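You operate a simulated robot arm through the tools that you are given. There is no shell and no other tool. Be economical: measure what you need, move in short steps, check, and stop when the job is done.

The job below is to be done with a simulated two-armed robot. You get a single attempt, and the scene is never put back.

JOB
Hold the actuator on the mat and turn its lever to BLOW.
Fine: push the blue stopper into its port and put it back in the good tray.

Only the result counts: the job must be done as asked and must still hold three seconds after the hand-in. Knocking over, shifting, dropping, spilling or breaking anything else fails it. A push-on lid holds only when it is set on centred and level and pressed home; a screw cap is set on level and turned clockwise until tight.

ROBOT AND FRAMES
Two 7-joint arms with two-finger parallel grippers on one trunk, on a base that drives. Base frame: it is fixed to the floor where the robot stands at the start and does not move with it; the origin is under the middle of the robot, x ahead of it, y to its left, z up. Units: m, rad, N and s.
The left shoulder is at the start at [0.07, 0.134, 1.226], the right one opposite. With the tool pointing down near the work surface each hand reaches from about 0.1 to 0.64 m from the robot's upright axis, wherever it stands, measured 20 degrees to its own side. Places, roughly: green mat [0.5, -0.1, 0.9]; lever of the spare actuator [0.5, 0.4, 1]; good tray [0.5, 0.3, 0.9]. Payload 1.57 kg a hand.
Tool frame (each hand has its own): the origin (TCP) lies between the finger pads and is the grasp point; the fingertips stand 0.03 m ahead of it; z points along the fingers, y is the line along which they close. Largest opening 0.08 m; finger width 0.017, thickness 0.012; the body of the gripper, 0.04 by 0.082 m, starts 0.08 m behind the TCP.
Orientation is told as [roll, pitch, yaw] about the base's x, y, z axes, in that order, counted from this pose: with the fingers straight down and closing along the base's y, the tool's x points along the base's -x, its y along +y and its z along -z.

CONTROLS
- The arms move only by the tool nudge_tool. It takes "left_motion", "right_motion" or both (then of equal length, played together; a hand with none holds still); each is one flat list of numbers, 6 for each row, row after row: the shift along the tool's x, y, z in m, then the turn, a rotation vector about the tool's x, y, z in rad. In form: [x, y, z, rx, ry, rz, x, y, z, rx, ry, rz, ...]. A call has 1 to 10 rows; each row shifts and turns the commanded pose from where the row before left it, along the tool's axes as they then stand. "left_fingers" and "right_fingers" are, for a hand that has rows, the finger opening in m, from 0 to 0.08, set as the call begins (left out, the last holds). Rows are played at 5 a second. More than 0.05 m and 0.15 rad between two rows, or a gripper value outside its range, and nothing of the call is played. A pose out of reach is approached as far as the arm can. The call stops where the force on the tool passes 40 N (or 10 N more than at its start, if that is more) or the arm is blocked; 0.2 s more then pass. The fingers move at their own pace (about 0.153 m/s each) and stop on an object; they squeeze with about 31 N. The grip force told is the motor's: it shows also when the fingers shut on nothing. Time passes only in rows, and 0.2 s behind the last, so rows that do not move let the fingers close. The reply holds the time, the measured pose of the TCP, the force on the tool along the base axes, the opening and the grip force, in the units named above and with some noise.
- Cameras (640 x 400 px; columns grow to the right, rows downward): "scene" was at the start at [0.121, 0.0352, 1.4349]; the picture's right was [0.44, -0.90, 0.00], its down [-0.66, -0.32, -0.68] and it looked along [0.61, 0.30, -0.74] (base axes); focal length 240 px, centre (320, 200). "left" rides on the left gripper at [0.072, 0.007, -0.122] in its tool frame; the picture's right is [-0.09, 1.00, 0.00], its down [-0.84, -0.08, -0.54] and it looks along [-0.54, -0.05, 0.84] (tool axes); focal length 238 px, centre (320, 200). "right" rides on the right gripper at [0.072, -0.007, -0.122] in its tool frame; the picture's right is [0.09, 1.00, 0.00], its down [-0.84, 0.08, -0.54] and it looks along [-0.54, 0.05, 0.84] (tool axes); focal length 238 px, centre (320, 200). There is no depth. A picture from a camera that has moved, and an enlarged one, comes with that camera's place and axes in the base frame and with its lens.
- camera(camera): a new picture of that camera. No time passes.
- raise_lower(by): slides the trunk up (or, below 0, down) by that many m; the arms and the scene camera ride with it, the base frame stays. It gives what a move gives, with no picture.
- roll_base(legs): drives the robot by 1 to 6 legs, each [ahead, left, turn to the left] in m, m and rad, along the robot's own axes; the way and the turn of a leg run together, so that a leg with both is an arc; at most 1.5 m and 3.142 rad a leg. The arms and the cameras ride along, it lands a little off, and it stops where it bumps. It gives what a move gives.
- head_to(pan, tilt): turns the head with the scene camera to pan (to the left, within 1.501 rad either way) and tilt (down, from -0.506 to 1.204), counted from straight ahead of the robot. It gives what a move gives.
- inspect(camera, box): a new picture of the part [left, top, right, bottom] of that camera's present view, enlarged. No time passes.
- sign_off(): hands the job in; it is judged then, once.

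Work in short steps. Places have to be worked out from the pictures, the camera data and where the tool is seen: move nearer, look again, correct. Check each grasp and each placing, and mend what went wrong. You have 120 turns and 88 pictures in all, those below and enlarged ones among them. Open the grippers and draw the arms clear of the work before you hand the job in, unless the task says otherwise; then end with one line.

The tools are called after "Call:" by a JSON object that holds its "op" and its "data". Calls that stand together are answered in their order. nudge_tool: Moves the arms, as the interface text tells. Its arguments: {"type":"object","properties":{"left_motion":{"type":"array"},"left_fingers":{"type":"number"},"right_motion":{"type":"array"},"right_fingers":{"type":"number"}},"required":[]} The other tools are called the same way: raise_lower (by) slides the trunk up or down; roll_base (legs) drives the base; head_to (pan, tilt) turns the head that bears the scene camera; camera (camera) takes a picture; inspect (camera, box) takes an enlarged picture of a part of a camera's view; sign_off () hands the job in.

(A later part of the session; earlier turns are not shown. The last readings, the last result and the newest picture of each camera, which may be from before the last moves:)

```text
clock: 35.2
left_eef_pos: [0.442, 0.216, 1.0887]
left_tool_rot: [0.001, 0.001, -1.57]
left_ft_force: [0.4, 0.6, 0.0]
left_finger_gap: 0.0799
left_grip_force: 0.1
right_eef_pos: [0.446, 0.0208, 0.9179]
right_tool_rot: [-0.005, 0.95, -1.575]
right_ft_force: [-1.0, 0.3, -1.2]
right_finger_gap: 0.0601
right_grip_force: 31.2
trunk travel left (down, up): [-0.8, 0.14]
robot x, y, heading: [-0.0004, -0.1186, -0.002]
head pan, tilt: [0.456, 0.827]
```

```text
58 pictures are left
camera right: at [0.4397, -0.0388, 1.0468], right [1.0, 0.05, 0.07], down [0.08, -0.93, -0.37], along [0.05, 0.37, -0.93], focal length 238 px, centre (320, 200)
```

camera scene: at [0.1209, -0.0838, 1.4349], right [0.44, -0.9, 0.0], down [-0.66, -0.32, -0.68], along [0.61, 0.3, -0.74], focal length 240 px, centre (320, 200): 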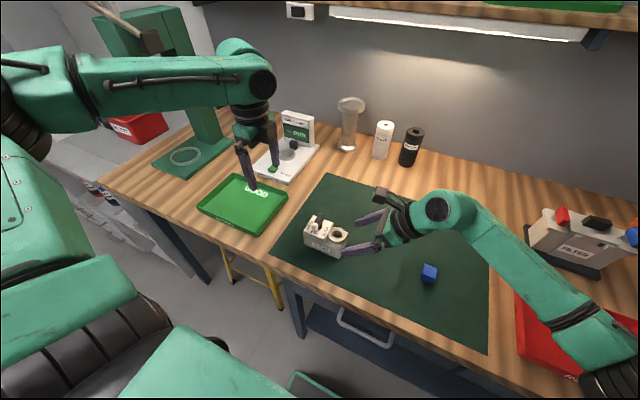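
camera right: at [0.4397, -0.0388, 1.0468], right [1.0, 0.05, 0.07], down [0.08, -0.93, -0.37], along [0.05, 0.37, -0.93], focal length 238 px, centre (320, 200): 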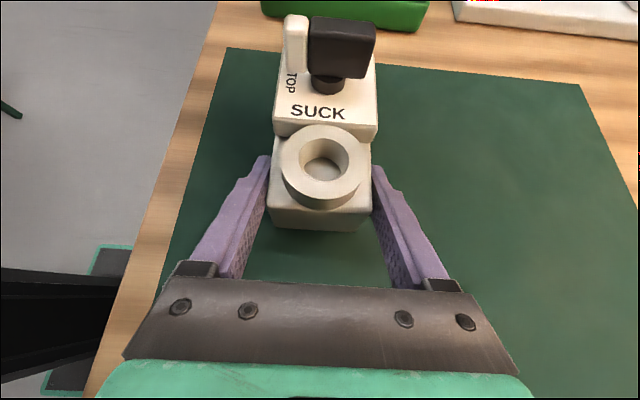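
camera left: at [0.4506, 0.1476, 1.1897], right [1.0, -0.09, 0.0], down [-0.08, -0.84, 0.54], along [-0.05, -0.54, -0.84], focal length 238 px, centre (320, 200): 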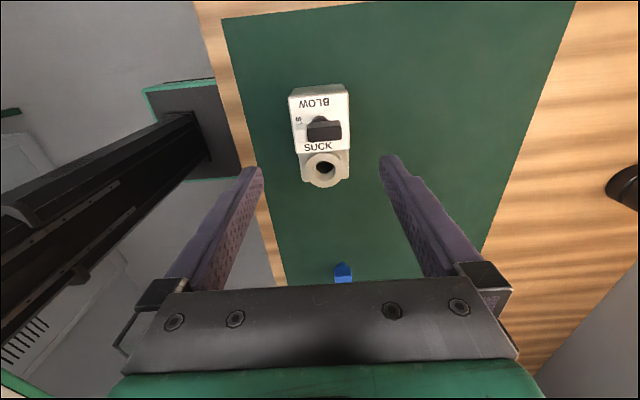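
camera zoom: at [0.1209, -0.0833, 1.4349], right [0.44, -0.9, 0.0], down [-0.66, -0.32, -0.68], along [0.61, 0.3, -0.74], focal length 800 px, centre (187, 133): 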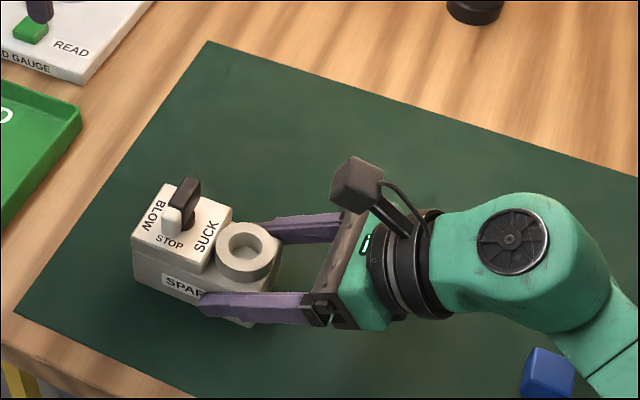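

Clearance is good now. I'll turn the left hand back to yaw 0 and bring it above the lever at about (0.446, 0.082).

Call:
{"op": "nudge_tool", "data": {"left_motion": [0, 0, 0, 0, 0, -0.1428, 0, 0, 0, 0, 0, -0.1428, 0, 0, 0, 0, 0, -0.1428, 0, 0, 0, 0, 0, -0.1428, 0, 0, 0, 0, 0, -0.1428, 0, 0, 0, 0, 0, -0.1428, 0, 0, 0, 0, 0, -0.1428, 0, 0, 0, 0, 0, -0.1428, 0, 0, 0, 0, 0, -0.1428, 0, 0, 0, 0, 0, -0.1428], "left_fingers": 0.05}}

Call:
{"op": "nudge_tool", "data": {"left_motion": [0, 0, 0, 0, 0, -0.1428, -0.003, -0.045, 0, 0, 0, 0, 0, -0.045, 0, 0, 0, 0, 0, -0.044, 0, 0, 0, 0, 0, 0, 0, 0, 0, 0]}}

Call:
{"op": "camera", "data": {"camera": "left"}}

Call:
{"op": "camera", "data": {"camera": "scene"}}

```text
clock: 37.4
left_eef_pos: [0.4443, 0.2152, 1.0876]
left_tool_rot: [0.0, 0.0, -0.14]
left_ft_force: [0.6, 0.6, 0.3]
left_finger_gap: 0.0496
left_grip_force: 0.0
right_eef_pos: [0.447, 0.0202, 0.9174]
right_tool_rot: [-0.005, 0.951, -1.575]
right_ft_force: [-1.7, -0.8, 0.3]
right_finger_gap: 0.0599
right_grip_force: 30.9
trunk travel left (down, up): [-0.8, 0.14]
robot x, y, heading: [-0.0003, -0.121, 0.0]
head pan, tilt: [0.456, 0.827]
```

```text
clock: 38.6
left_eef_pos: [0.4472, 0.0801, 1.0871]
left_tool_rot: [0.0, 0.001, 0.002]
left_ft_force: [-0.2, 0.5, 0.1]
left_finger_gap: 0.0499
left_grip_force: 0.0
right_eef_pos: [0.4464, 0.0211, 0.9163]
right_tool_rot: [-0.005, 0.952, -1.576]
right_ft_force: [0.6, 0.8, 0.3]
right_finger_gap: 0.0599
right_grip_force: 31.2
trunk travel left (down, up): [-0.8, 0.14]
robot x, y, heading: [-0.0019, -0.1185, -0.002]
head pan, tilt: [0.456, 0.827]
```

```text
57 pictures are left
camera left: at [0.3747, 0.0872, 1.2091], right [0.09, 1.0, 0.0], down [0.84, -0.08, 0.54], along [0.54, -0.05, -0.84], focal length 238 px, centre (320, 200)
```

left: 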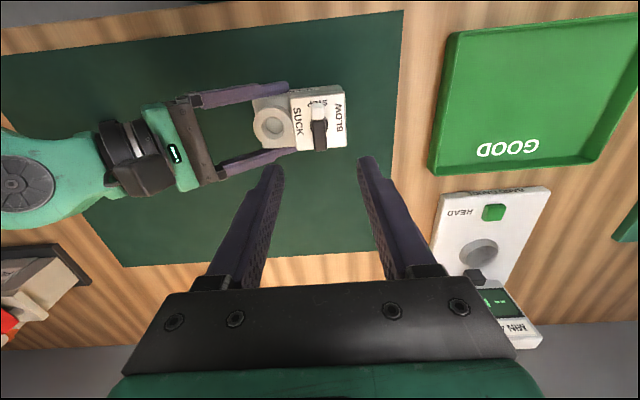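

```text
56 pictures are left
camera scene: at [0.121, -0.0829, 1.4348], right [0.44, -0.9, 0.0], down [-0.66, -0.32, -0.68], along [0.61, 0.3, -0.74], focal length 240 px, centre (320, 200)
```

scene: 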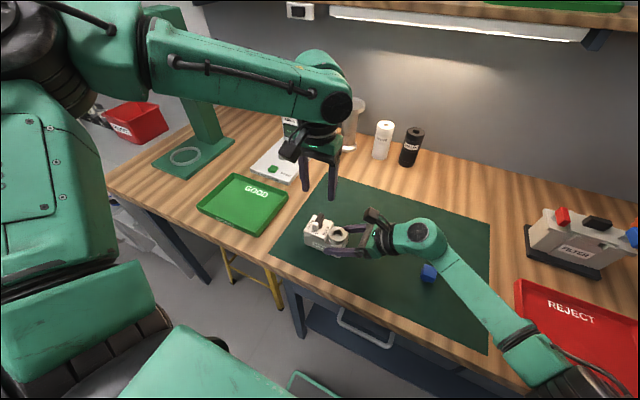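

Let me zoom on the lever to fix its centre precisely.

Call:
{"op": "inspect", "data": {"camera": "left", "box": [270, 80, 370, 160]}}

```text
5.00 times, centred on (320, 120) of left
camera zoom: at [0.3747, 0.0872, 1.2091], right [0.09, 1.0, 0.0], down [0.84, -0.08, 0.54], along [0.54, -0.05, -0.84], focal length 1192 px, centre (320, 600)
```

zoom: 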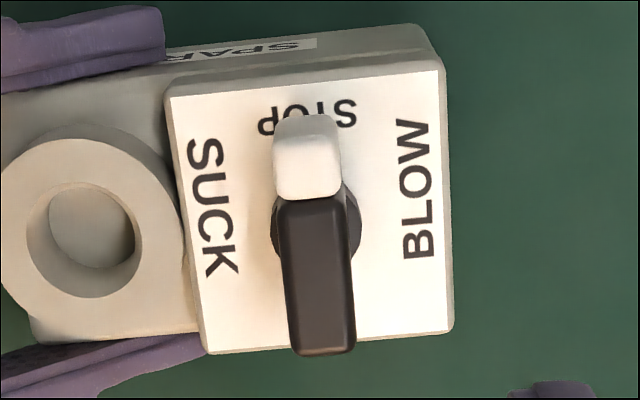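

The lever pivot is at about (0.447, 0.080), and the bar is about 0.014 wide with its top near z 0.977. I'll narrow the left fingers to 0.03 and go down to straddle it.

Call:
{"op": "nudge_tool", "data": {"left_motion": [0, 0, 0, 0, 0, 0, 0, 0, 0.04, 0, 0, 0, 0, 0, 0.04, 0, 0, 0, 0, 0, 0.028, 0, 0, 0, 0, 0, 0, 0, 0, 0], "left_fingers": 0.032}}

Call:
{"op": "camera", "data": {"camera": "left"}}

Call:
{"op": "camera", "data": {"camera": "right"}}

```text
clock: 39.8
left_eef_pos: [0.4476, 0.0802, 0.9796]
left_tool_rot: [-0.001, 0.003, 0.002]
left_ft_force: [-0.6, -0.6, -0.1]
left_finger_gap: 0.0321
left_grip_force: 0.0
right_eef_pos: [0.4478, 0.0204, 0.9172]
right_tool_rot: [-0.006, 0.954, -1.575]
right_ft_force: [-1.2, 0.1, -0.1]
right_finger_gap: 0.0598
right_grip_force: 31.3
trunk travel left (down, up): [-0.8, 0.14]
robot x, y, heading: [-0.0016, -0.1188, -0.001]
head pan, tilt: [0.456, 0.827]
```

```text
54 pictures are left
camera left: at [0.3753, 0.0874, 1.1007], right [0.09, 1.0, 0.0], down [0.84, -0.08, 0.54], along [0.54, -0.05, -0.84], focal length 238 px, centre (320, 200)
```

left: 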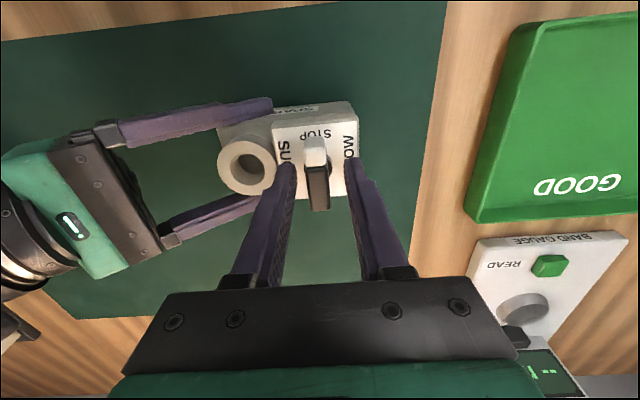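

```text
53 pictures are left
camera right: at [0.44, -0.0388, 1.0467], right [1.0, 0.05, 0.07], down [0.08, -0.93, -0.37], along [0.05, 0.37, -0.93], focal length 238 px, centre (320, 200)
```

right: 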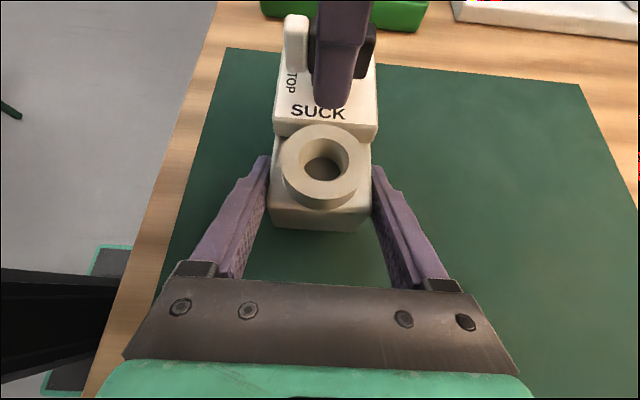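

The fingers straddle the bar well. I'll go down 5 mm, close to a loose 0.017 gap, and start to turn about tool +z (clockwise seen from above, white tip toward BLOW).

Call:
{"op": "nudge_tool", "data": {"left_motion": [0.001, 0, 0.005, 0, 0, 0, 0, 0, 0, 0, 0, 0]}}

Call:
{"op": "nudge_tool", "data": {"left_motion": [0, 0, 0, 0, 0, 0, 0, 0, 0, 0, 0, 0], "left_fingers": 0.017}}

Call:
{"op": "nudge_tool", "data": {"left_motion": [0, 0, 0, 0, 0, 0.1, 0, 0, 0, 0, 0, 0.1, 0, 0, 0, 0, 0, 0.1, 0, 0, 0, 0, 0, 0.1, 0, 0, 0, 0, 0, 0.1]}}

Call:
{"op": "camera", "data": {"camera": "left"}}

Call:
{"op": "camera", "data": {"camera": "right"}}

```text
clock: 40.4
left_eef_pos: [0.4466, 0.0815, 0.9745]
left_tool_rot: [-0.001, -0.001, 0.0]
left_ft_force: [0.1, -0.1, -0.8]
left_finger_gap: 0.0319
left_grip_force: 0.0
right_eef_pos: [0.4466, 0.02, 0.9175]
right_tool_rot: [-0.005, 0.951, -1.575]
right_ft_force: [-0.8, -0.2, -0.3]
right_finger_gap: 0.06
right_grip_force: 30.3
trunk travel left (down, up): [-0.8, 0.14]
robot x, y, heading: [-0.0012, -0.1178, -0.004]
head pan, tilt: [0.456, 0.827]
```

```text
clock: 41.0
left_eef_pos: [0.4469, 0.0808, 0.9745]
left_tool_rot: [-0.001, 0.002, 0.0]
left_ft_force: [0.0, -0.5, 0.3]
left_finger_gap: 0.0168
left_grip_force: 0.1
right_eef_pos: [0.4473, 0.0203, 0.918]
right_tool_rot: [-0.005, 0.954, -1.573]
right_ft_force: [-0.6, -0.2, -0.1]
right_finger_gap: 0.0599
right_grip_force: 30.7
trunk travel left (down, up): [-0.8, 0.14]
robot x, y, heading: [0.0025, -0.1191, -0.002]
head pan, tilt: [0.456, 0.827]
```

```text
clock: 42.2
left_eef_pos: [0.4475, 0.0806, 0.9753]
left_tool_rot: [-0.002, -0.001, -0.503]
left_ft_force: [3.3, -9.8, -0.8]
left_finger_gap: 0.0236
left_grip_force: 3.3
right_eef_pos: [0.4468, 0.0205, 0.9173]
right_tool_rot: [-0.007, 0.953, -1.574]
right_ft_force: [-2.8, 10.1, 0.4]
right_finger_gap: 0.0595
right_grip_force: 30.8
trunk travel left (down, up): [-0.8, 0.14]
robot x, y, heading: [0.0022, -0.1182, 0.007]
head pan, tilt: [0.456, 0.827]
```

```text
52 pictures are left
camera left: at [0.3866, 0.1212, 1.0974], right [0.56, 0.83, 0.0], down [0.7, -0.47, 0.54], along [0.45, -0.3, -0.84], focal length 238 px, centre (320, 200)
```

left: 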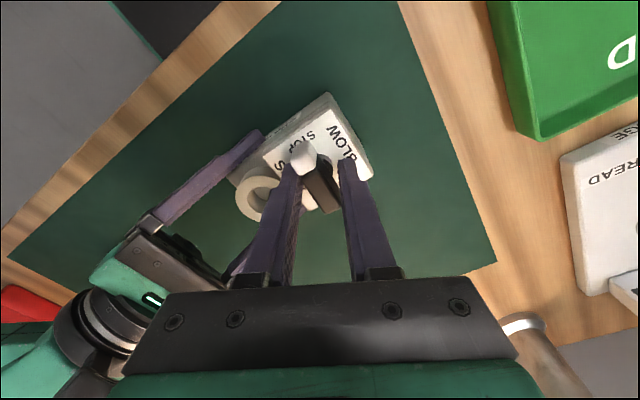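

```text
51 pictures are left
camera right: at [0.4398, -0.0383, 1.0467], right [1.0, 0.06, 0.07], down [0.08, -0.93, -0.37], along [0.05, 0.37, -0.93], focal length 238 px, centre (320, 200)
```

right: 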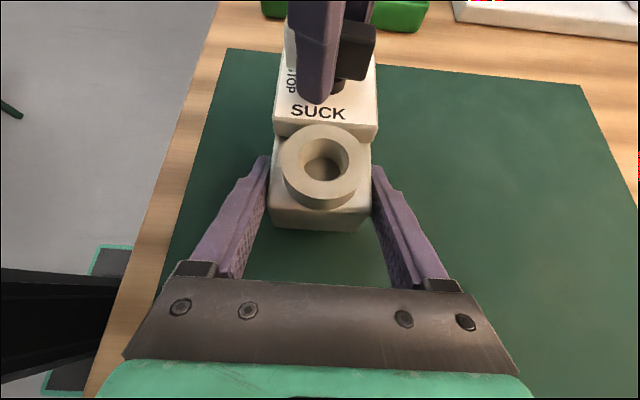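

The lever stayed at STOP and pushed the fingers open, so it has a stiff detent. I'll turn back, grip the bar with full force, then turn.

Call:
{"op": "nudge_tool", "data": {"left_motion": [0, 0, 0, 0, 0, -0.125, 0, 0, 0, 0, 0, -0.125, 0, 0, 0, 0, 0, -0.125, 0, 0, 0, 0, 0, -0.125, 0, 0, 0, 0, 0, 0]}}

Call:
{"op": "nudge_tool", "data": {"left_motion": [0, 0, 0, 0, 0, 0, 0, 0, 0, 0, 0, 0, 0, 0, 0, 0, 0, 0], "left_fingers": 0.0}}

Call:
{"op": "nudge_tool", "data": {"left_motion": [0, 0, 0, 0, 0, 0.1, 0, 0, 0, 0, 0, 0.1, 0, 0, 0, 0, 0, 0.1, 0, 0, 0, 0, 0, 0.1, 0, 0, 0, 0, 0, 0.1]}}

Call:
{"op": "camera", "data": {"camera": "left"}}

Call:
{"op": "camera", "data": {"camera": "right"}}

```text
clock: 43.4
left_eef_pos: [0.4462, 0.0805, 0.9766]
left_tool_rot: [0.0, 0.001, 0.003]
left_ft_force: [-2.0, -2.2, -1.5]
left_finger_gap: 0.0192
left_grip_force: 1.5
right_eef_pos: [0.4465, 0.0192, 0.9174]
right_tool_rot: [-0.005, 0.953, -1.575]
right_ft_force: [1.9, 2.5, 0.7]
right_finger_gap: 0.0599
right_grip_force: 31.0
trunk travel left (down, up): [-0.8, 0.14]
robot x, y, heading: [-0.0007, -0.1193, -0.006]
head pan, tilt: [0.456, 0.827]
```

```text
clock: 44.2
left_eef_pos: [0.4465, 0.0815, 0.9753]
left_tool_rot: [-0.003, 0.0, 0.001]
left_ft_force: [-1.6, -15.3, 1.3]
left_finger_gap: 0.0134
left_grip_force: 30.2
right_eef_pos: [0.4456, 0.0201, 0.9173]
right_tool_rot: [-0.005, 0.954, -1.573]
right_ft_force: [1.2, 15.8, 0.1]
right_finger_gap: 0.06
right_grip_force: 31.5
trunk travel left (down, up): [-0.8, 0.14]
robot x, y, heading: [-0.0024, -0.1177, 0.0]
head pan, tilt: [0.456, 0.827]
```

```text
clock: 45.4
left_eef_pos: [0.446, 0.0797, 0.9757]
left_tool_rot: [-0.001, -0.003, -0.503]
left_ft_force: [0.6, -19.8, 0.5]
left_finger_gap: 0.0133
left_grip_force: 30.2
right_eef_pos: [0.4456, 0.0213, 0.9182]
right_tool_rot: [-0.007, 0.952, -1.574]
right_ft_force: [-0.9, 19.8, 0.1]
right_finger_gap: 0.0602
right_grip_force: 31.2
trunk travel left (down, up): [-0.8, 0.14]
robot x, y, heading: [-0.0003, -0.12, 0.003]
head pan, tilt: [0.456, 0.827]
```

```text
50 pictures are left
camera left: at [0.3864, 0.1215, 1.0973], right [0.56, 0.83, 0.0], down [0.7, -0.47, 0.54], along [0.45, -0.31, -0.84], focal length 238 px, centre (320, 200)
```

left: 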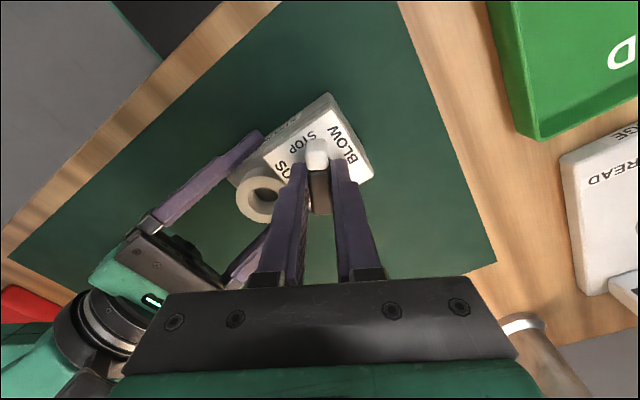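

```text
49 pictures are left
camera right: at [0.4399, -0.0384, 1.0473], right [1.0, 0.05, 0.07], down [0.08, -0.93, -0.37], along [0.05, 0.37, -0.93], focal length 238 px, centre (320, 200)
```

right: 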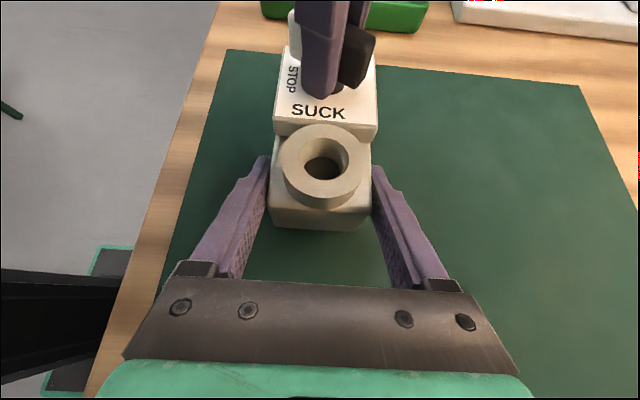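

The lever is turning with the hand. I'll ease the side load slightly (1.5 mm toward -y) and continue to yaw -90°.

Call:
{"op": "nudge_tool", "data": {"left_motion": [-0.0007, -0.0013, 0, 0, 0, 0, 0, 0, 0, 0, 0, 0.12, 0, 0, 0, 0, 0, 0.12, 0, 0, 0, 0, 0, 0.12, 0, 0, 0, 0, 0, 0.12]}}

Call:
{"op": "camera", "data": {"camera": "right"}}

```text
clock: 46.6
left_eef_pos: [0.4456, 0.0808, 0.975]
left_tool_rot: [0.0, 0.0, -0.982]
left_ft_force: [7.2, -8.3, -0.3]
left_finger_gap: 0.0133
left_grip_force: 30.2
right_eef_pos: [0.4465, 0.0207, 0.918]
right_tool_rot: [-0.003, 0.954, -1.572]
right_ft_force: [-5.9, 10.6, 6.0]
right_finger_gap: 0.0599
right_grip_force: 30.8
trunk travel left (down, up): [-0.8, 0.14]
robot x, y, heading: [0.0008, -0.1183, 0.002]
head pan, tilt: [0.456, 0.827]
```

```text
48 pictures are left
camera right: at [0.4397, -0.0385, 1.0472], right [1.0, 0.05, 0.07], down [0.08, -0.93, -0.37], along [0.05, 0.37, -0.93], focal length 238 px, centre (320, 200)
```

right: 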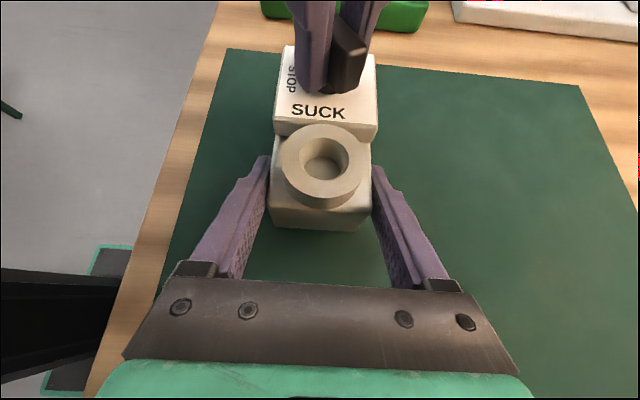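

The lever follows and the actuator stays put. Continuing the last 0.59 rad.

Call:
{"op": "nudge_tool", "data": {"left_motion": [0, 0, 0, 0, 0, 0.12, 0, 0, 0, 0, 0, 0.12, 0, 0, 0, 0, 0, 0.12, 0, 0, 0, 0, 0, 0.12, 0, 0, 0, 0, 0, 0.11, 0, 0, 0, 0, 0, 0]}}

Call:
{"op": "camera", "data": {"camera": "right"}}

Call:
{"op": "camera", "data": {"camera": "left"}}

```text
clock: 48.0
left_eef_pos: [0.4452, 0.0812, 0.9751]
left_tool_rot: [0.0, 0.002, -1.57]
left_ft_force: [6.8, 14.1, 0.8]
left_finger_gap: 0.0235
left_grip_force: 30.6
right_eef_pos: [0.4471, 0.0211, 0.9175]
right_tool_rot: [-0.005, 0.949, -1.574]
right_ft_force: [-7.8, -11.0, 5.7]
right_finger_gap: 0.06
right_grip_force: 31.1
trunk travel left (down, up): [-0.8, 0.14]
robot x, y, heading: [-0.0011, -0.1182, 0.0]
head pan, tilt: [0.456, 0.827]
```

```text
47 pictures are left
camera right: at [0.4393, -0.0391, 1.0468], right [1.0, 0.05, 0.07], down [0.08, -0.93, -0.37], along [0.05, 0.37, -0.93], focal length 238 px, centre (320, 200)
```

right: 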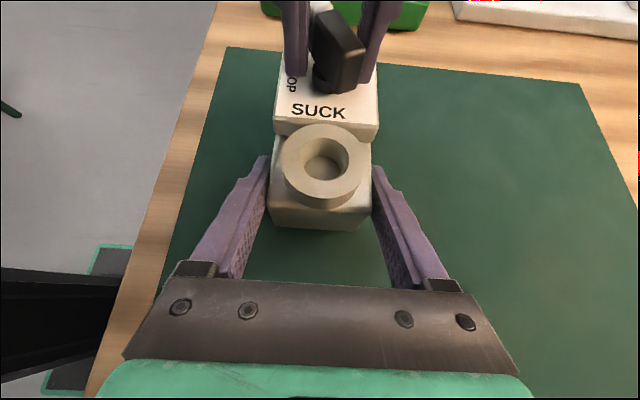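

```text
46 pictures are left
camera left: at [0.4516, 0.1532, 1.0974], right [1.0, -0.09, 0.0], down [-0.08, -0.84, 0.54], along [-0.05, -0.54, -0.84], focal length 238 px, centre (320, 200)
```

left: 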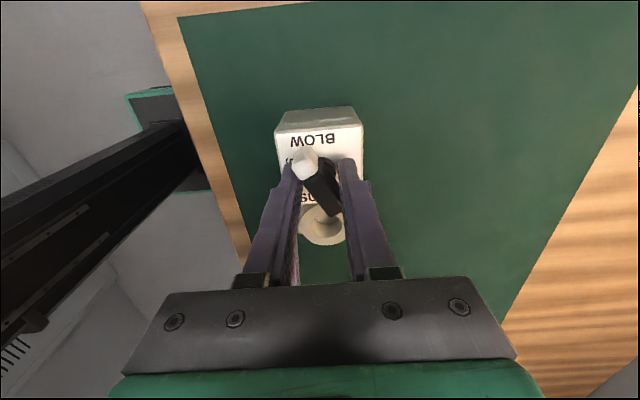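

The fingers slipped open (gap 0.0235) and the lever stands at an angle of about 55–60°. I'll look closer.

Call:
{"op": "inspect", "data": {"camera": "left", "box": [255, 100, 385, 260]}}

Call:
{"op": "inspect", "data": {"camera": "right", "box": [255, 0, 395, 130]}}

```text
2.50 times, centred on (320, 180) of left
camera zoom: at [0.4516, 0.1532, 1.0974], right [1.0, -0.09, 0.0], down [-0.08, -0.84, 0.54], along [-0.05, -0.54, -0.84], focal length 596 px, centre (320, 250)
```

zoom: 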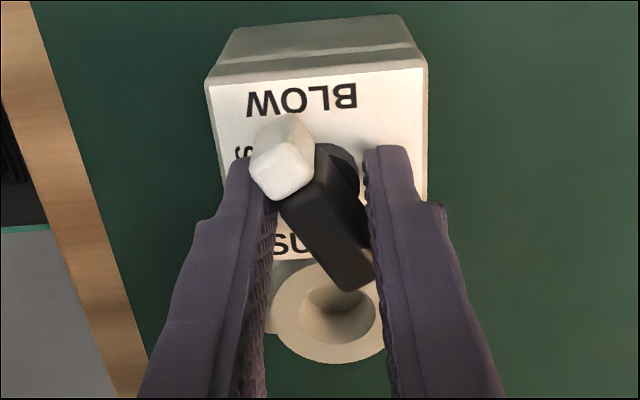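

```text
3.08 times, centred on (325, 65) of right
camera zoom: at [0.4393, -0.0391, 1.0468], right [1.0, 0.05, 0.07], down [0.08, -0.93, -0.37], along [0.05, 0.37, -0.93], focal length 733 px, centre (305, 615)
```

zoom: 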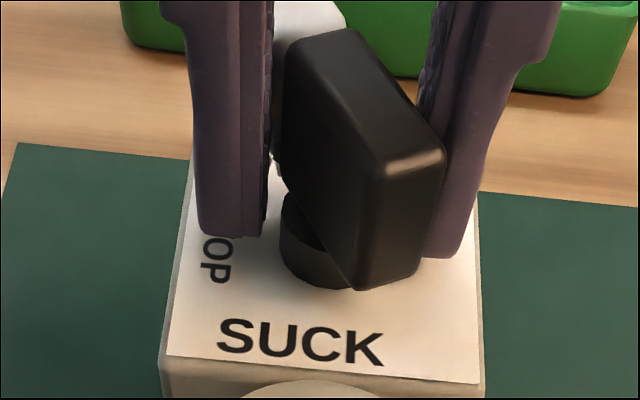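

Gap geometry and picture both put the lever at about 60° toward BLOW, where it resisted a full squeeze, so this looks like its end stop. I'll open the left fingers, lift, and check where the lever stays.

Call:
{"op": "nudge_tool", "data": {"left_motion": [0, 0, 0, 0, 0, 0, 0, 0, 0, 0, 0, 0, 0, 0, -0.03, 0, 0, 0, 0, 0, -0.04, 0, 0, 0, 0, 0, -0.03, 0, 0, 0, 0, 0, 0, 0, 0, 0], "left_fingers": 0.04}}

Call:
{"op": "inspect", "data": {"camera": "left", "box": [265, 70, 375, 190]}}

Call:
{"op": "inspect", "data": {"camera": "right", "box": [255, 0, 395, 130]}}

```text
clock: 49.4
left_eef_pos: [0.4461, 0.0796, 1.0753]
left_tool_rot: [0.001, 0.001, -1.569]
left_ft_force: [-0.5, -0.5, -0.6]
left_finger_gap: 0.04
left_grip_force: 0.1
right_eef_pos: [0.4463, 0.0191, 0.9188]
right_tool_rot: [-0.004, 0.952, -1.575]
right_ft_force: [-2.0, -1.8, 0.6]
right_finger_gap: 0.0597
right_grip_force: 30.5
trunk travel left (down, up): [-0.8, 0.14]
robot x, y, heading: [-0.002, -0.1189, -0.003]
head pan, tilt: [0.456, 0.827]
```

```text
3.33 times, centred on (320, 130) of left
camera zoom: at [0.4526, 0.1519, 1.1983], right [1.0, -0.09, 0.0], down [-0.08, -0.84, 0.54], along [-0.05, -0.54, -0.84], focal length 794 px, centre (320, 433)
```

zoom: 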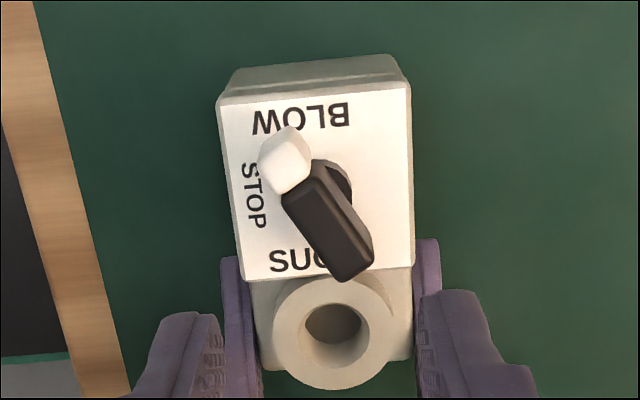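

```text
3.08 times, centred on (325, 65) of right
camera zoom: at [0.4397, -0.0392, 1.0467], right [1.0, 0.05, 0.07], down [0.08, -0.93, -0.37], along [0.05, 0.37, -0.93], focal length 733 px, centre (305, 615)
```

zoom: 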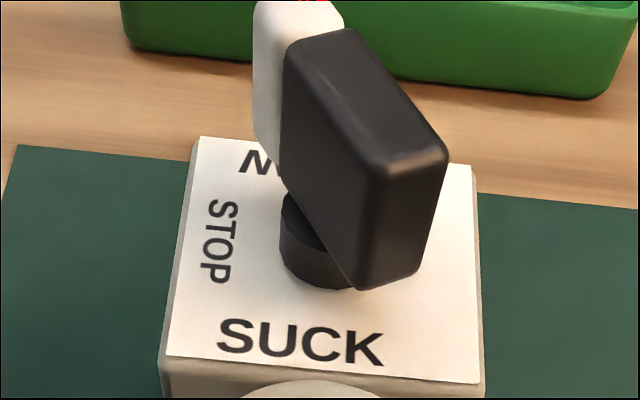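

The lever stays put at about 62° toward BLOW, so I take it as the BLOW stop. Next I release with the right hand, back out along its axis, rise and straighten it.

Call:
{"op": "nudge_tool", "data": {"right_motion": [0, 0, 0, 0, 0, 0, 0, 0, 0, 0, 0, 0, 0, 0, -0.04, 0, 0, 0, 0, 0, -0.04, 0, 0, 0, 0, 0, -0.04, 0, 0, 0, 0.0406, 0, -0.029, 0, 0, 0, 0.0406, 0, -0.029, 0, 0, 0, 0, 0, 0, 0, -0.14, 0, 0, 0, 0, 0, -0.14, 0, 0, 0, 0, 0, -0.14, 0], "right_fingers": 0.08}}

Call:
{"op": "nudge_tool", "data": {"right_motion": [0, 0, 0, 0, -0.14, 0, 0, 0, 0, 0, -0.14, 0, 0, 0, 0, 0, -0.14, 0, 0, 0, 0, 0, -0.11, 0, 0, 0, 0, 0, 0, -0.145, 0, 0, 0, 0, 0, -0.145, 0, 0, 0, 0, 0, -0.145, 0, 0, 0, 0, 0, -0.145, 0, 0, 0, 0, 0, -0.145, 0, 0, 0, 0, 0, -0.145]}}

Call:
{"op": "camera", "data": {"camera": "right"}}

```text
clock: 51.6
left_eef_pos: [0.446, 0.0807, 1.0754]
left_tool_rot: [0.0, -0.001, -1.571]
left_ft_force: [0.3, 0.7, 0.2]
left_finger_gap: 0.0397
left_grip_force: 0.1
right_eef_pos: [0.4467, -0.077, 1.0879]
right_tool_rot: [-0.003, 0.53, -1.572]
right_ft_force: [-0.5, -0.1, 0.7]
right_finger_gap: 0.08
right_grip_force: 0.0
trunk travel left (down, up): [-0.8, 0.14]
robot x, y, heading: [0.001, -0.1197, 0.004]
head pan, tilt: [0.456, 0.827]
```

```text
clock: 53.8
left_eef_pos: [0.447, 0.0796, 1.0756]
left_tool_rot: [0.0, -0.001, -1.571]
left_ft_force: [0.9, 0.5, 0.2]
left_finger_gap: 0.0401
left_grip_force: 0.0
right_eef_pos: [0.4467, -0.078, 1.0884]
right_tool_rot: [0.001, 0.004, -0.699]
right_ft_force: [0.1, 0.2, -0.1]
right_finger_gap: 0.0799
right_grip_force: 0.0
trunk travel left (down, up): [-0.8, 0.14]
robot x, y, heading: [0.0008, -0.1201, 0.001]
head pan, tilt: [0.456, 0.827]
```

```text
41 pictures are left
camera right: at [0.3874, -0.0383, 1.2095], right [0.57, 0.82, 0.0], down [0.69, -0.48, 0.54], along [0.44, -0.31, -0.84], focal length 238 px, centre (320, 200)
```

right: 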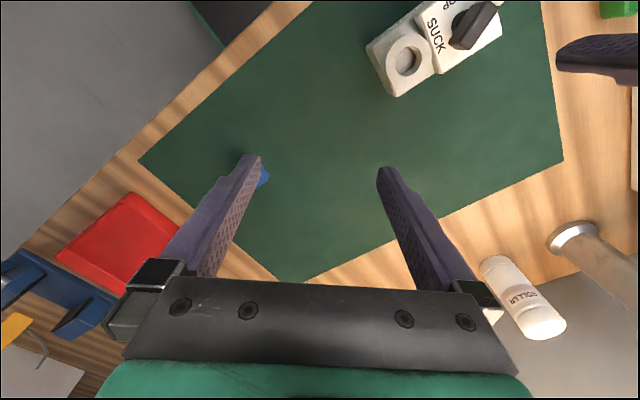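

Right hand continues to yaw 0 and goes above the stopper. Meanwhile the left tilts 0.6 rad to lean toward +y and backs off along its approach line, ready to hold the lever end.

Call:
{"op": "nudge_tool", "data": {"left_motion": [0, 0, 0, 0, -0.15, 0, 0, 0, 0, 0, -0.15, 0, 0, 0, 0, 0, -0.15, 0, 0, 0, 0, 0, -0.15, 0, 0.0488, 0, -0.005, 0, 0, 0, 0.0488, 0, -0.005, 0, 0, 0, 0, 0, 0, 0, 0, 0, 0, 0, 0, 0, 0, 0, 0, 0, 0, 0, 0, 0], "left_fingers": 0.08, "right_motion": [0, 0, 0, 0, 0, -0.14, 0, 0, 0, 0, 0, -0.14, 0, 0, 0, 0, 0, -0.14, 0, 0, 0, 0, 0, -0.14, 0, 0, 0, 0, 0, -0.14, -0.004, -0.0425, 0, 0, 0, 0, -0.004, -0.0425, 0, 0, 0, 0, -0.004, -0.0425, 0, 0, 0, 0, 0, 0, 0, 0, 0, 0]}}

Call:
{"op": "camera", "data": {"camera": "right"}}

Call:
{"op": "camera", "data": {"camera": "left"}}

```text
clock: 55.8
left_eef_pos: [0.4464, 0.166, 1.0277]
left_tool_rot: [-0.001, -0.601, -1.569]
left_ft_force: [0.6, 0.5, 0.0]
left_finger_gap: 0.08
left_grip_force: 0.0
right_eef_pos: [0.4594, -0.205, 1.086]
right_tool_rot: [0.002, 0.004, 0.002]
right_ft_force: [0.3, 0.0, -0.7]
right_finger_gap: 0.0802
right_grip_force: 0.1
trunk travel left (down, up): [-0.8, 0.14]
robot x, y, heading: [0.0006, -0.1226, -0.003]
head pan, tilt: [0.456, 0.827]
```

```text
40 pictures are left
camera right: at [0.3877, -0.2128, 1.2088], right [-0.09, 1.0, 0.0], down [0.84, 0.08, 0.54], along [0.54, 0.05, -0.84], focal length 238 px, centre (320, 200)
```

right: 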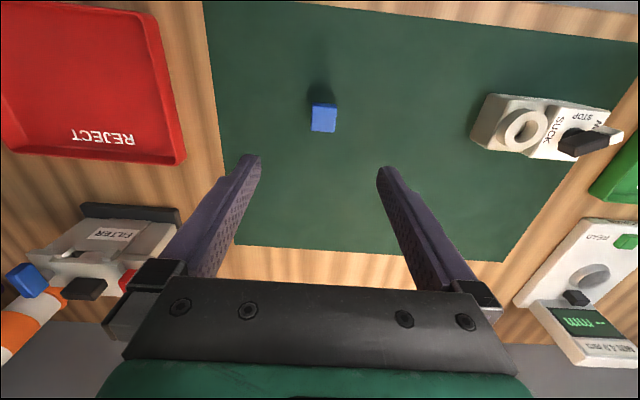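

```text
39 pictures are left
camera left: at [0.4528, 0.2947, 1.0873], right [1.0, -0.07, 0.05], down [-0.08, -0.38, 0.92], along [-0.05, -0.92, -0.39], focal length 238 px, centre (320, 200)
```

left: 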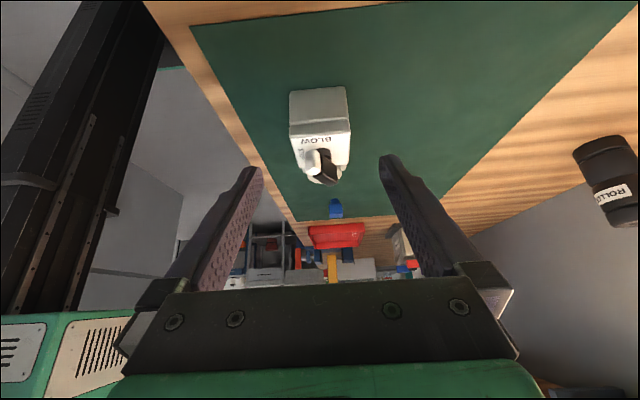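

I'll zoom on the stopper to fix its centre and height.

Call:
{"op": "inspect", "data": {"camera": "right", "box": [293, 92, 353, 142]}}

Call:
{"op": "inspect", "data": {"camera": "scene", "box": [400, 245, 460, 295]}}

```text
8.00 times, centred on (323, 117) of right
camera zoom: at [0.3877, -0.2128, 1.2088], right [-0.09, 1.0, 0.0], down [0.84, 0.08, 0.54], along [0.54, 0.05, -0.84], focal length 1907 px, centre (296, 864)
```

zoom: 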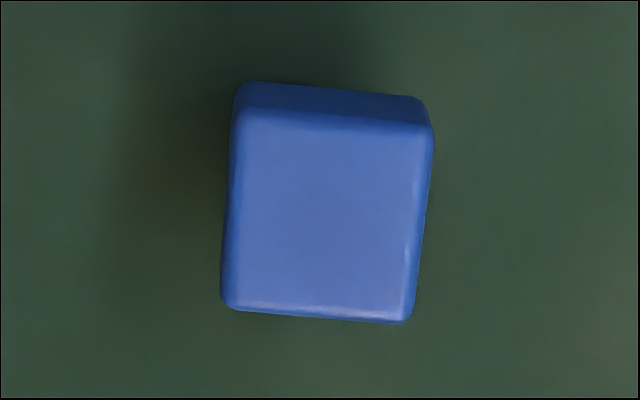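

```text
8.00 times, centred on (430, 270) of scene
camera zoom: at [0.1213, -0.0821, 1.4348], right [0.44, -0.9, 0.0], down [-0.66, -0.32, -0.68], along [0.61, 0.3, -0.74], focal length 1919 px, centre (-560, -360)
```

zoom: 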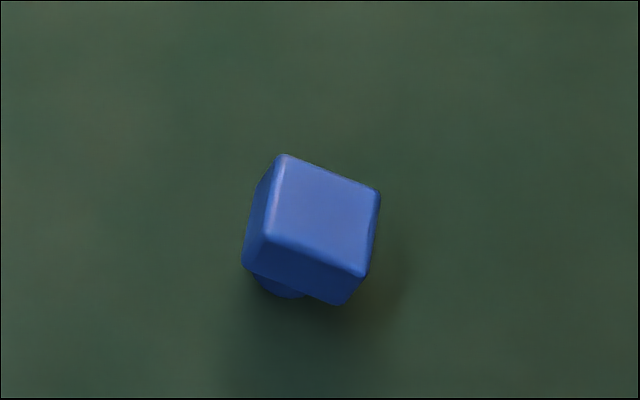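

The stopper's head is about 0.03 square, z ≈ 0.897–0.916, and its centre is about (0.460, -0.200). I'll lower the right hand to z ≈ 0.99 and advance the left partway to its hold.

Call:
{"op": "nudge_tool", "data": {"left_motion": [0, 0, 0.03, 0, 0, 0, 0, 0, 0.03, 0, 0, 0, 0, 0, 0.03, 0, 0, 0, 0, 0, 0, 0, 0, 0], "right_motion": [0, 0.002, 0.032, 0, 0, 0, 0, 0.002, 0.032, 0, 0, 0, 0, 0, 0.032, 0, 0, 0, 0, 0, 0, 0, 0, 0]}}

Call:
{"op": "camera", "data": {"camera": "right"}}

Call:
{"op": "camera", "data": {"camera": "left"}}

```text
clock: 56.8
left_eef_pos: [0.4464, 0.1152, 0.9539]
left_tool_rot: [0.0, -0.6, -1.568]
left_ft_force: [-0.3, 0.6, -1.0]
left_finger_gap: 0.0802
left_grip_force: 0.1
right_eef_pos: [0.4598, -0.1995, 0.9903]
right_tool_rot: [0.002, 0.003, -0.001]
right_ft_force: [-0.4, -1.4, -0.5]
right_finger_gap: 0.0801
right_grip_force: 0.0
trunk travel left (down, up): [-0.8, 0.14]
robot x, y, heading: [-0.002, -0.1182, 0.003]
head pan, tilt: [0.456, 0.827]
```

```text
36 pictures are left
camera right: at [0.3867, -0.2091, 1.1125], right [-0.09, 1.0, 0.0], down [0.84, 0.08, 0.54], along [0.54, 0.05, -0.84], focal length 238 px, centre (320, 200)
```

right: 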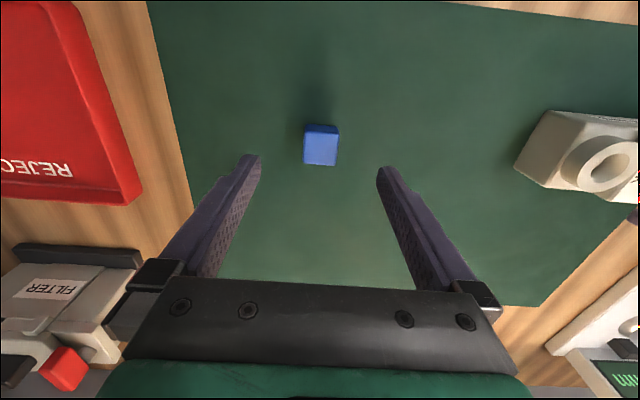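

```text
35 pictures are left
camera left: at [0.4528, 0.2435, 1.0146], right [1.0, -0.08, 0.05], down [-0.08, -0.38, 0.92], along [-0.05, -0.92, -0.39], focal length 238 px, centre (320, 200)
```

left: 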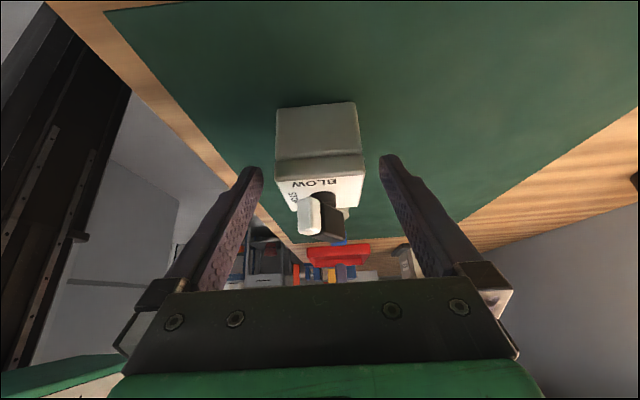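

Both aligned. The right goes down to z ≈ 0.931 over the stopper head; the left advances 0.04 to the hold position.

Call:
{"op": "nudge_tool", "data": {"left_motion": [0, 0, 0.02, 0, 0, 0, 0, 0, 0.018, 0, 0, 0, 0, 0, 0, 0, 0, 0], "right_motion": [0, -0.002, 0.03, 0, 0, 0, 0, 0, 0.0295, 0, 0, 0, 0, 0, 0, 0, 0, 0]}}

Call:
{"op": "nudge_tool", "data": {"left_motion": [0, 0, 0, 0, 0, 0, 0, 0, 0, 0, 0, 0, 0, 0, 0, 0, 0, 0], "left_fingers": 0.0, "right_motion": [0, 0, 0, 0, 0, 0, 0, 0, 0, 0, 0, 0, 0, 0, 0, 0, 0, 0], "right_fingers": 0.0}}

Call:
{"op": "camera", "data": {"camera": "right"}}

Call:
{"op": "camera", "data": {"camera": "scene"}}

```text
clock: 57.6
left_eef_pos: [0.4471, 0.0939, 0.9234]
left_tool_rot: [0.0, -0.599, -1.571]
left_ft_force: [-0.5, -1.1, 1.4]
left_finger_gap: 0.0801
left_grip_force: 0.1
right_eef_pos: [0.4573, -0.2022, 0.9316]
right_tool_rot: [0.001, 0.002, 0.001]
right_ft_force: [-0.3, -0.2, -0.3]
right_finger_gap: 0.08
right_grip_force: 0.1
trunk travel left (down, up): [-0.8, 0.14]
robot x, y, heading: [-0.0, -0.1213, -0.002]
head pan, tilt: [0.456, 0.827]
```

```text
clock: 58.4
left_eef_pos: [0.4472, 0.0943, 0.9231]
left_tool_rot: [-0.001, -0.601, -1.569]
left_ft_force: [-1.0, 1.2, 0.2]
left_finger_gap: 0.0599
left_grip_force: 31.6
right_eef_pos: [0.4569, -0.2019, 0.9304]
right_tool_rot: [0.001, 0.003, 0.001]
right_ft_force: [0.6, -0.5, 0.4]
right_finger_gap: 0.0289
right_grip_force: 30.7
trunk travel left (down, up): [-0.8, 0.14]
robot x, y, heading: [0.0014, -0.1178, -0.004]
head pan, tilt: [0.456, 0.827]
```

```text
34 pictures are left
camera right: at [0.3857, -0.211, 1.0535], right [-0.09, 1.0, 0.0], down [0.84, 0.08, 0.54], along [0.54, 0.05, -0.84], focal length 238 px, centre (320, 200)
```

right: 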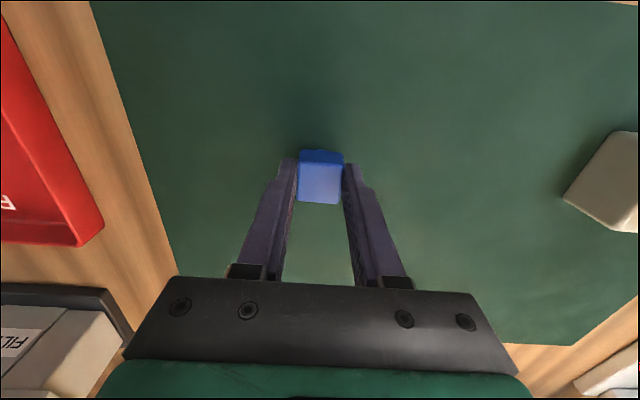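

```text
33 pictures are left
camera scene: at [0.1205, -0.0832, 1.4349], right [0.44, -0.9, 0.0], down [-0.66, -0.32, -0.68], along [0.61, 0.3, -0.74], focal length 240 px, centre (320, 200)
```

scene: 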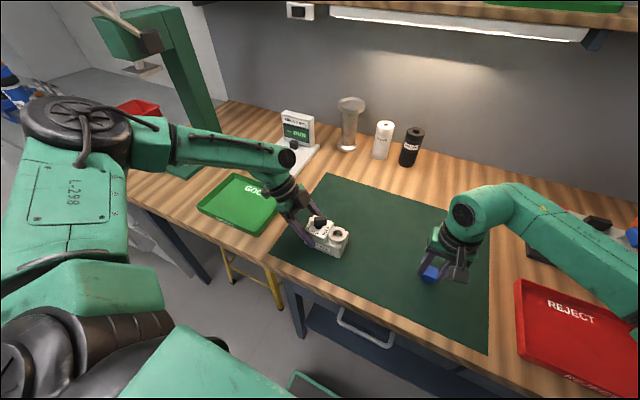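

Both grips are firm: stopper 0.0289, body 0.0599. I'll lift the stopper and turn the right hand to yaw -90° so its fingers will clear the lever's tail near the port.

Call:
{"op": "nudge_tool", "data": {"right_motion": [0, 0, -0.05, 0, 0, 0, 0, 0, -0.05, 0, 0, 0, 0, 0, 0, 0, 0, 0.1428, 0, 0, 0, 0, 0, 0.1428, 0, 0, 0, 0, 0, 0.1428, 0, 0, 0, 0, 0, 0.1428, 0, 0, 0, 0, 0, 0.1428, 0, 0, 0, 0, 0, 0.1428, 0, 0, 0, 0, 0, 0.1428, 0, 0, 0, 0, 0, 0.1428]}}

Call:
{"op": "nudge_tool", "data": {"right_motion": [0, 0, 0, 0, 0, 0.1428, 0, 0, 0, 0, 0, 0.1428, 0, 0, 0, 0, 0, 0.1428, 0.046, -0.003, 0, 0, 0, 0, 0.046, -0.003, 0, 0, 0, 0, 0.046, -0.003, 0, 0, 0, 0, 0.046, -0.003, 0, 0, 0, 0, 0, 0, 0, 0, 0, 0]}}

Call:
{"op": "camera", "data": {"camera": "right"}}

Call:
{"op": "camera", "data": {"camera": "scene"}}

```text
clock: 60.6
left_eef_pos: [0.4458, 0.0924, 0.9238]
left_tool_rot: [-0.001, -0.6, -1.57]
left_ft_force: [-0.7, 0.9, -0.3]
left_finger_gap: 0.0601
left_grip_force: 31.5
right_eef_pos: [0.4573, -0.2034, 1.032]
right_tool_rot: [-0.002, 0.003, -1.145]
right_ft_force: [0.3, -0.8, -0.4]
right_finger_gap: 0.0286
right_grip_force: 30.9
trunk travel left (down, up): [-0.8, 0.14]
robot x, y, heading: [-0.0023, -0.1196, 0.0]
head pan, tilt: [0.456, 0.827]
```

```text
clock: 62.4
left_eef_pos: [0.4476, 0.094, 0.9248]
left_tool_rot: [0.001, -0.598, -1.568]
left_ft_force: [0.1, 2.2, 0.3]
left_finger_gap: 0.0598
left_grip_force: 31.3
right_eef_pos: [0.4443, -0.0191, 1.0315]
right_tool_rot: [-0.005, 0.004, -1.571]
right_ft_force: [0.1, -0.2, -0.8]
right_finger_gap: 0.0288
right_grip_force: 31.5
trunk travel left (down, up): [-0.8, 0.14]
robot x, y, heading: [0.0036, -0.1159, -0.003]
head pan, tilt: [0.456, 0.827]
```

```text
32 pictures are left
camera right: at [0.4392, 0.0511, 1.1536], right [1.0, 0.09, 0.0], down [0.08, -0.84, 0.54], along [0.05, -0.54, -0.84], focal length 238 px, centre (320, 200)
```

right: 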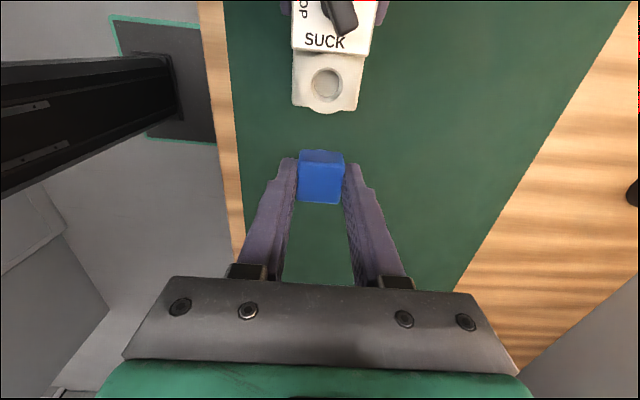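

```text
31 pictures are left
camera scene: at [0.121, -0.0837, 1.4349], right [0.44, -0.9, 0.0], down [-0.66, -0.32, -0.68], along [0.61, 0.3, -0.74], focal length 240 px, centre (320, 200)
```

scene: 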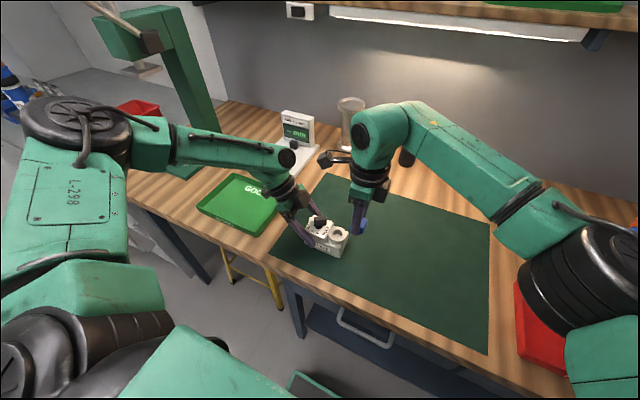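

I'll zoom to refine the port centre relative to the stopper.

Call:
{"op": "inspect", "data": {"camera": "right", "box": [270, 40, 380, 210]}}

Call:
{"op": "inspect", "data": {"camera": "scene", "box": [295, 190, 385, 260]}}

```text
2.35 times, centred on (325, 125) of right
camera zoom: at [0.4392, 0.0511, 1.1536], right [1.0, 0.09, 0.0], down [0.08, -0.84, 0.54], along [0.05, -0.54, -0.84], focal length 561 px, centre (308, 376)
```

zoom: 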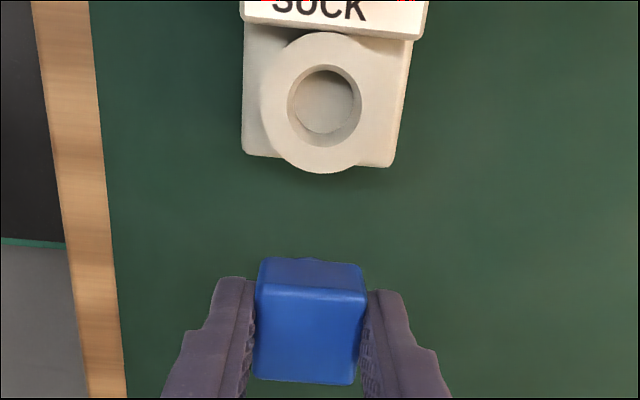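

```text
5.71 times, centred on (340, 225) of scene
camera zoom: at [0.121, -0.0837, 1.4349], right [0.44, -0.9, 0.0], down [-0.66, -0.32, -0.68], along [0.61, 0.3, -0.74], focal length 1371 px, centre (206, 57)
```

zoom: 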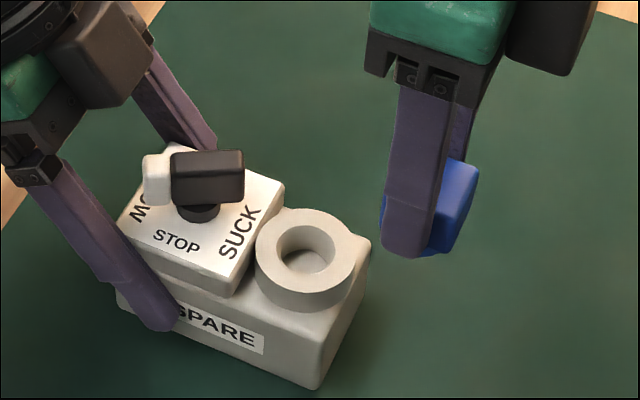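

The port centre is about (0.4455, 0.0265), its top near z 0.944; the stopper sits about 3.5 mm toward -y of the TCP. I'll move over the port and down to just above it.

Call:
{"op": "nudge_tool", "data": {"right_motion": [0.025, 0.0005, 0, 0, 0, 0, 0.024, 0, 0, 0, 0, 0, 0, 0, 0.015, 0, 0, 0, 0, 0, 0.012, 0, 0, 0, 0, 0, 0, 0, 0, 0]}}

Call:
{"op": "inspect", "data": {"camera": "right", "box": [260, 80, 380, 220]}}

Call:
{"op": "inspect", "data": {"camera": "scene", "box": [295, 190, 385, 260]}}

```text
clock: 63.6
left_eef_pos: [0.446, 0.0942, 0.9231]
left_tool_rot: [0.0, -0.602, -1.57]
left_ft_force: [0.2, 0.0, 0.5]
left_finger_gap: 0.0598
left_grip_force: 31.4
right_eef_pos: [0.4463, 0.0307, 1.004]
right_tool_rot: [-0.004, 0.001, -1.571]
right_ft_force: [0.5, 0.9, 0.5]
right_finger_gap: 0.0285
right_grip_force: 30.9
trunk travel left (down, up): [-0.8, 0.14]
robot x, y, heading: [0.0021, -0.1205, 0.004]
head pan, tilt: [0.456, 0.827]
```

```text
2.86 times, centred on (320, 150) of right
camera zoom: at [0.4398, 0.1002, 1.1265], right [1.0, 0.09, 0.0], down [0.08, -0.84, 0.54], along [0.05, -0.54, -0.84], focal length 681 px, centre (320, 343)
```

zoom: 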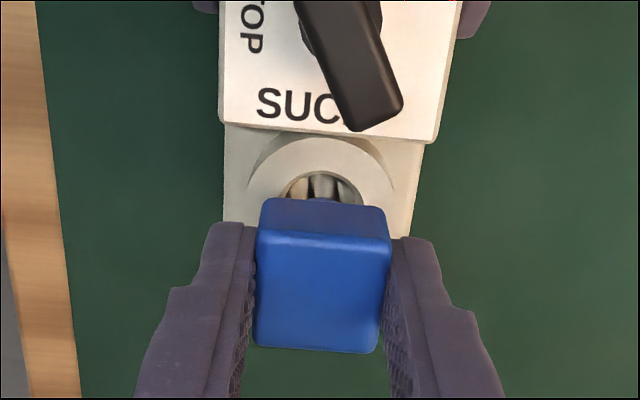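

```text
5.71 times, centred on (340, 225) of scene
camera zoom: at [0.1208, -0.0831, 1.4349], right [0.44, -0.9, 0.0], down [-0.66, -0.32, -0.68], along [0.61, 0.3, -0.74], focal length 1371 px, centre (206, 57)
```

zoom: 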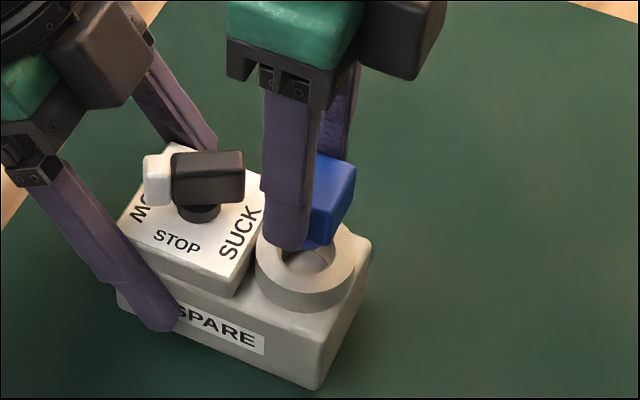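

Head and port agree within about 0.5 mm in both x and y. I'll lower in small rows and watch the force.

Call:
{"op": "nudge_tool", "data": {"right_motion": [0, 0, 0.005, 0, 0, 0, 0, 0, 0.004, 0, 0, 0, 0, 0, 0.003, 0, 0, 0, 0, 0, 0, 0, 0, 0]}}

Call:
{"op": "inspect", "data": {"camera": "scene", "box": [295, 190, 385, 260]}}

```text
clock: 64.6
left_eef_pos: [0.4463, 0.0929, 0.9241]
left_tool_rot: [0.002, -0.6, -1.567]
left_ft_force: [-1.4, 1.7, 0.6]
left_finger_gap: 0.06
left_grip_force: 31.2
right_eef_pos: [0.4455, 0.0299, 0.9928]
right_tool_rot: [-0.004, 0.004, -1.57]
right_ft_force: [0.3, -0.1, 0.5]
right_finger_gap: 0.0287
right_grip_force: 30.9
trunk travel left (down, up): [-0.8, 0.14]
robot x, y, heading: [-0.0013, -0.1141, 0.004]
head pan, tilt: [0.456, 0.827]
```

```text
5.71 times, centred on (340, 225) of scene
camera zoom: at [0.1207, -0.083, 1.4349], right [0.44, -0.9, 0.0], down [-0.66, -0.32, -0.68], along [0.61, 0.3, -0.74], focal length 1371 px, centre (206, 57)
```

zoom: 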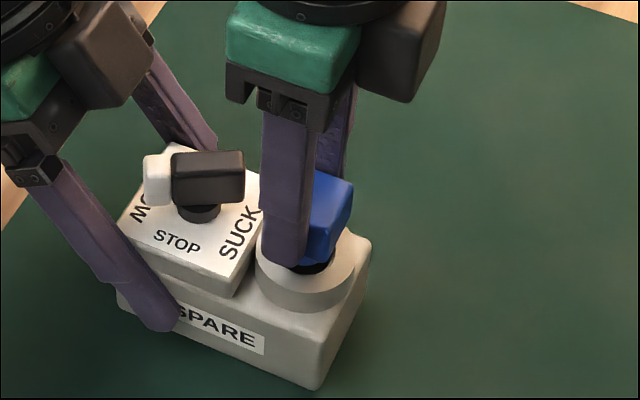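

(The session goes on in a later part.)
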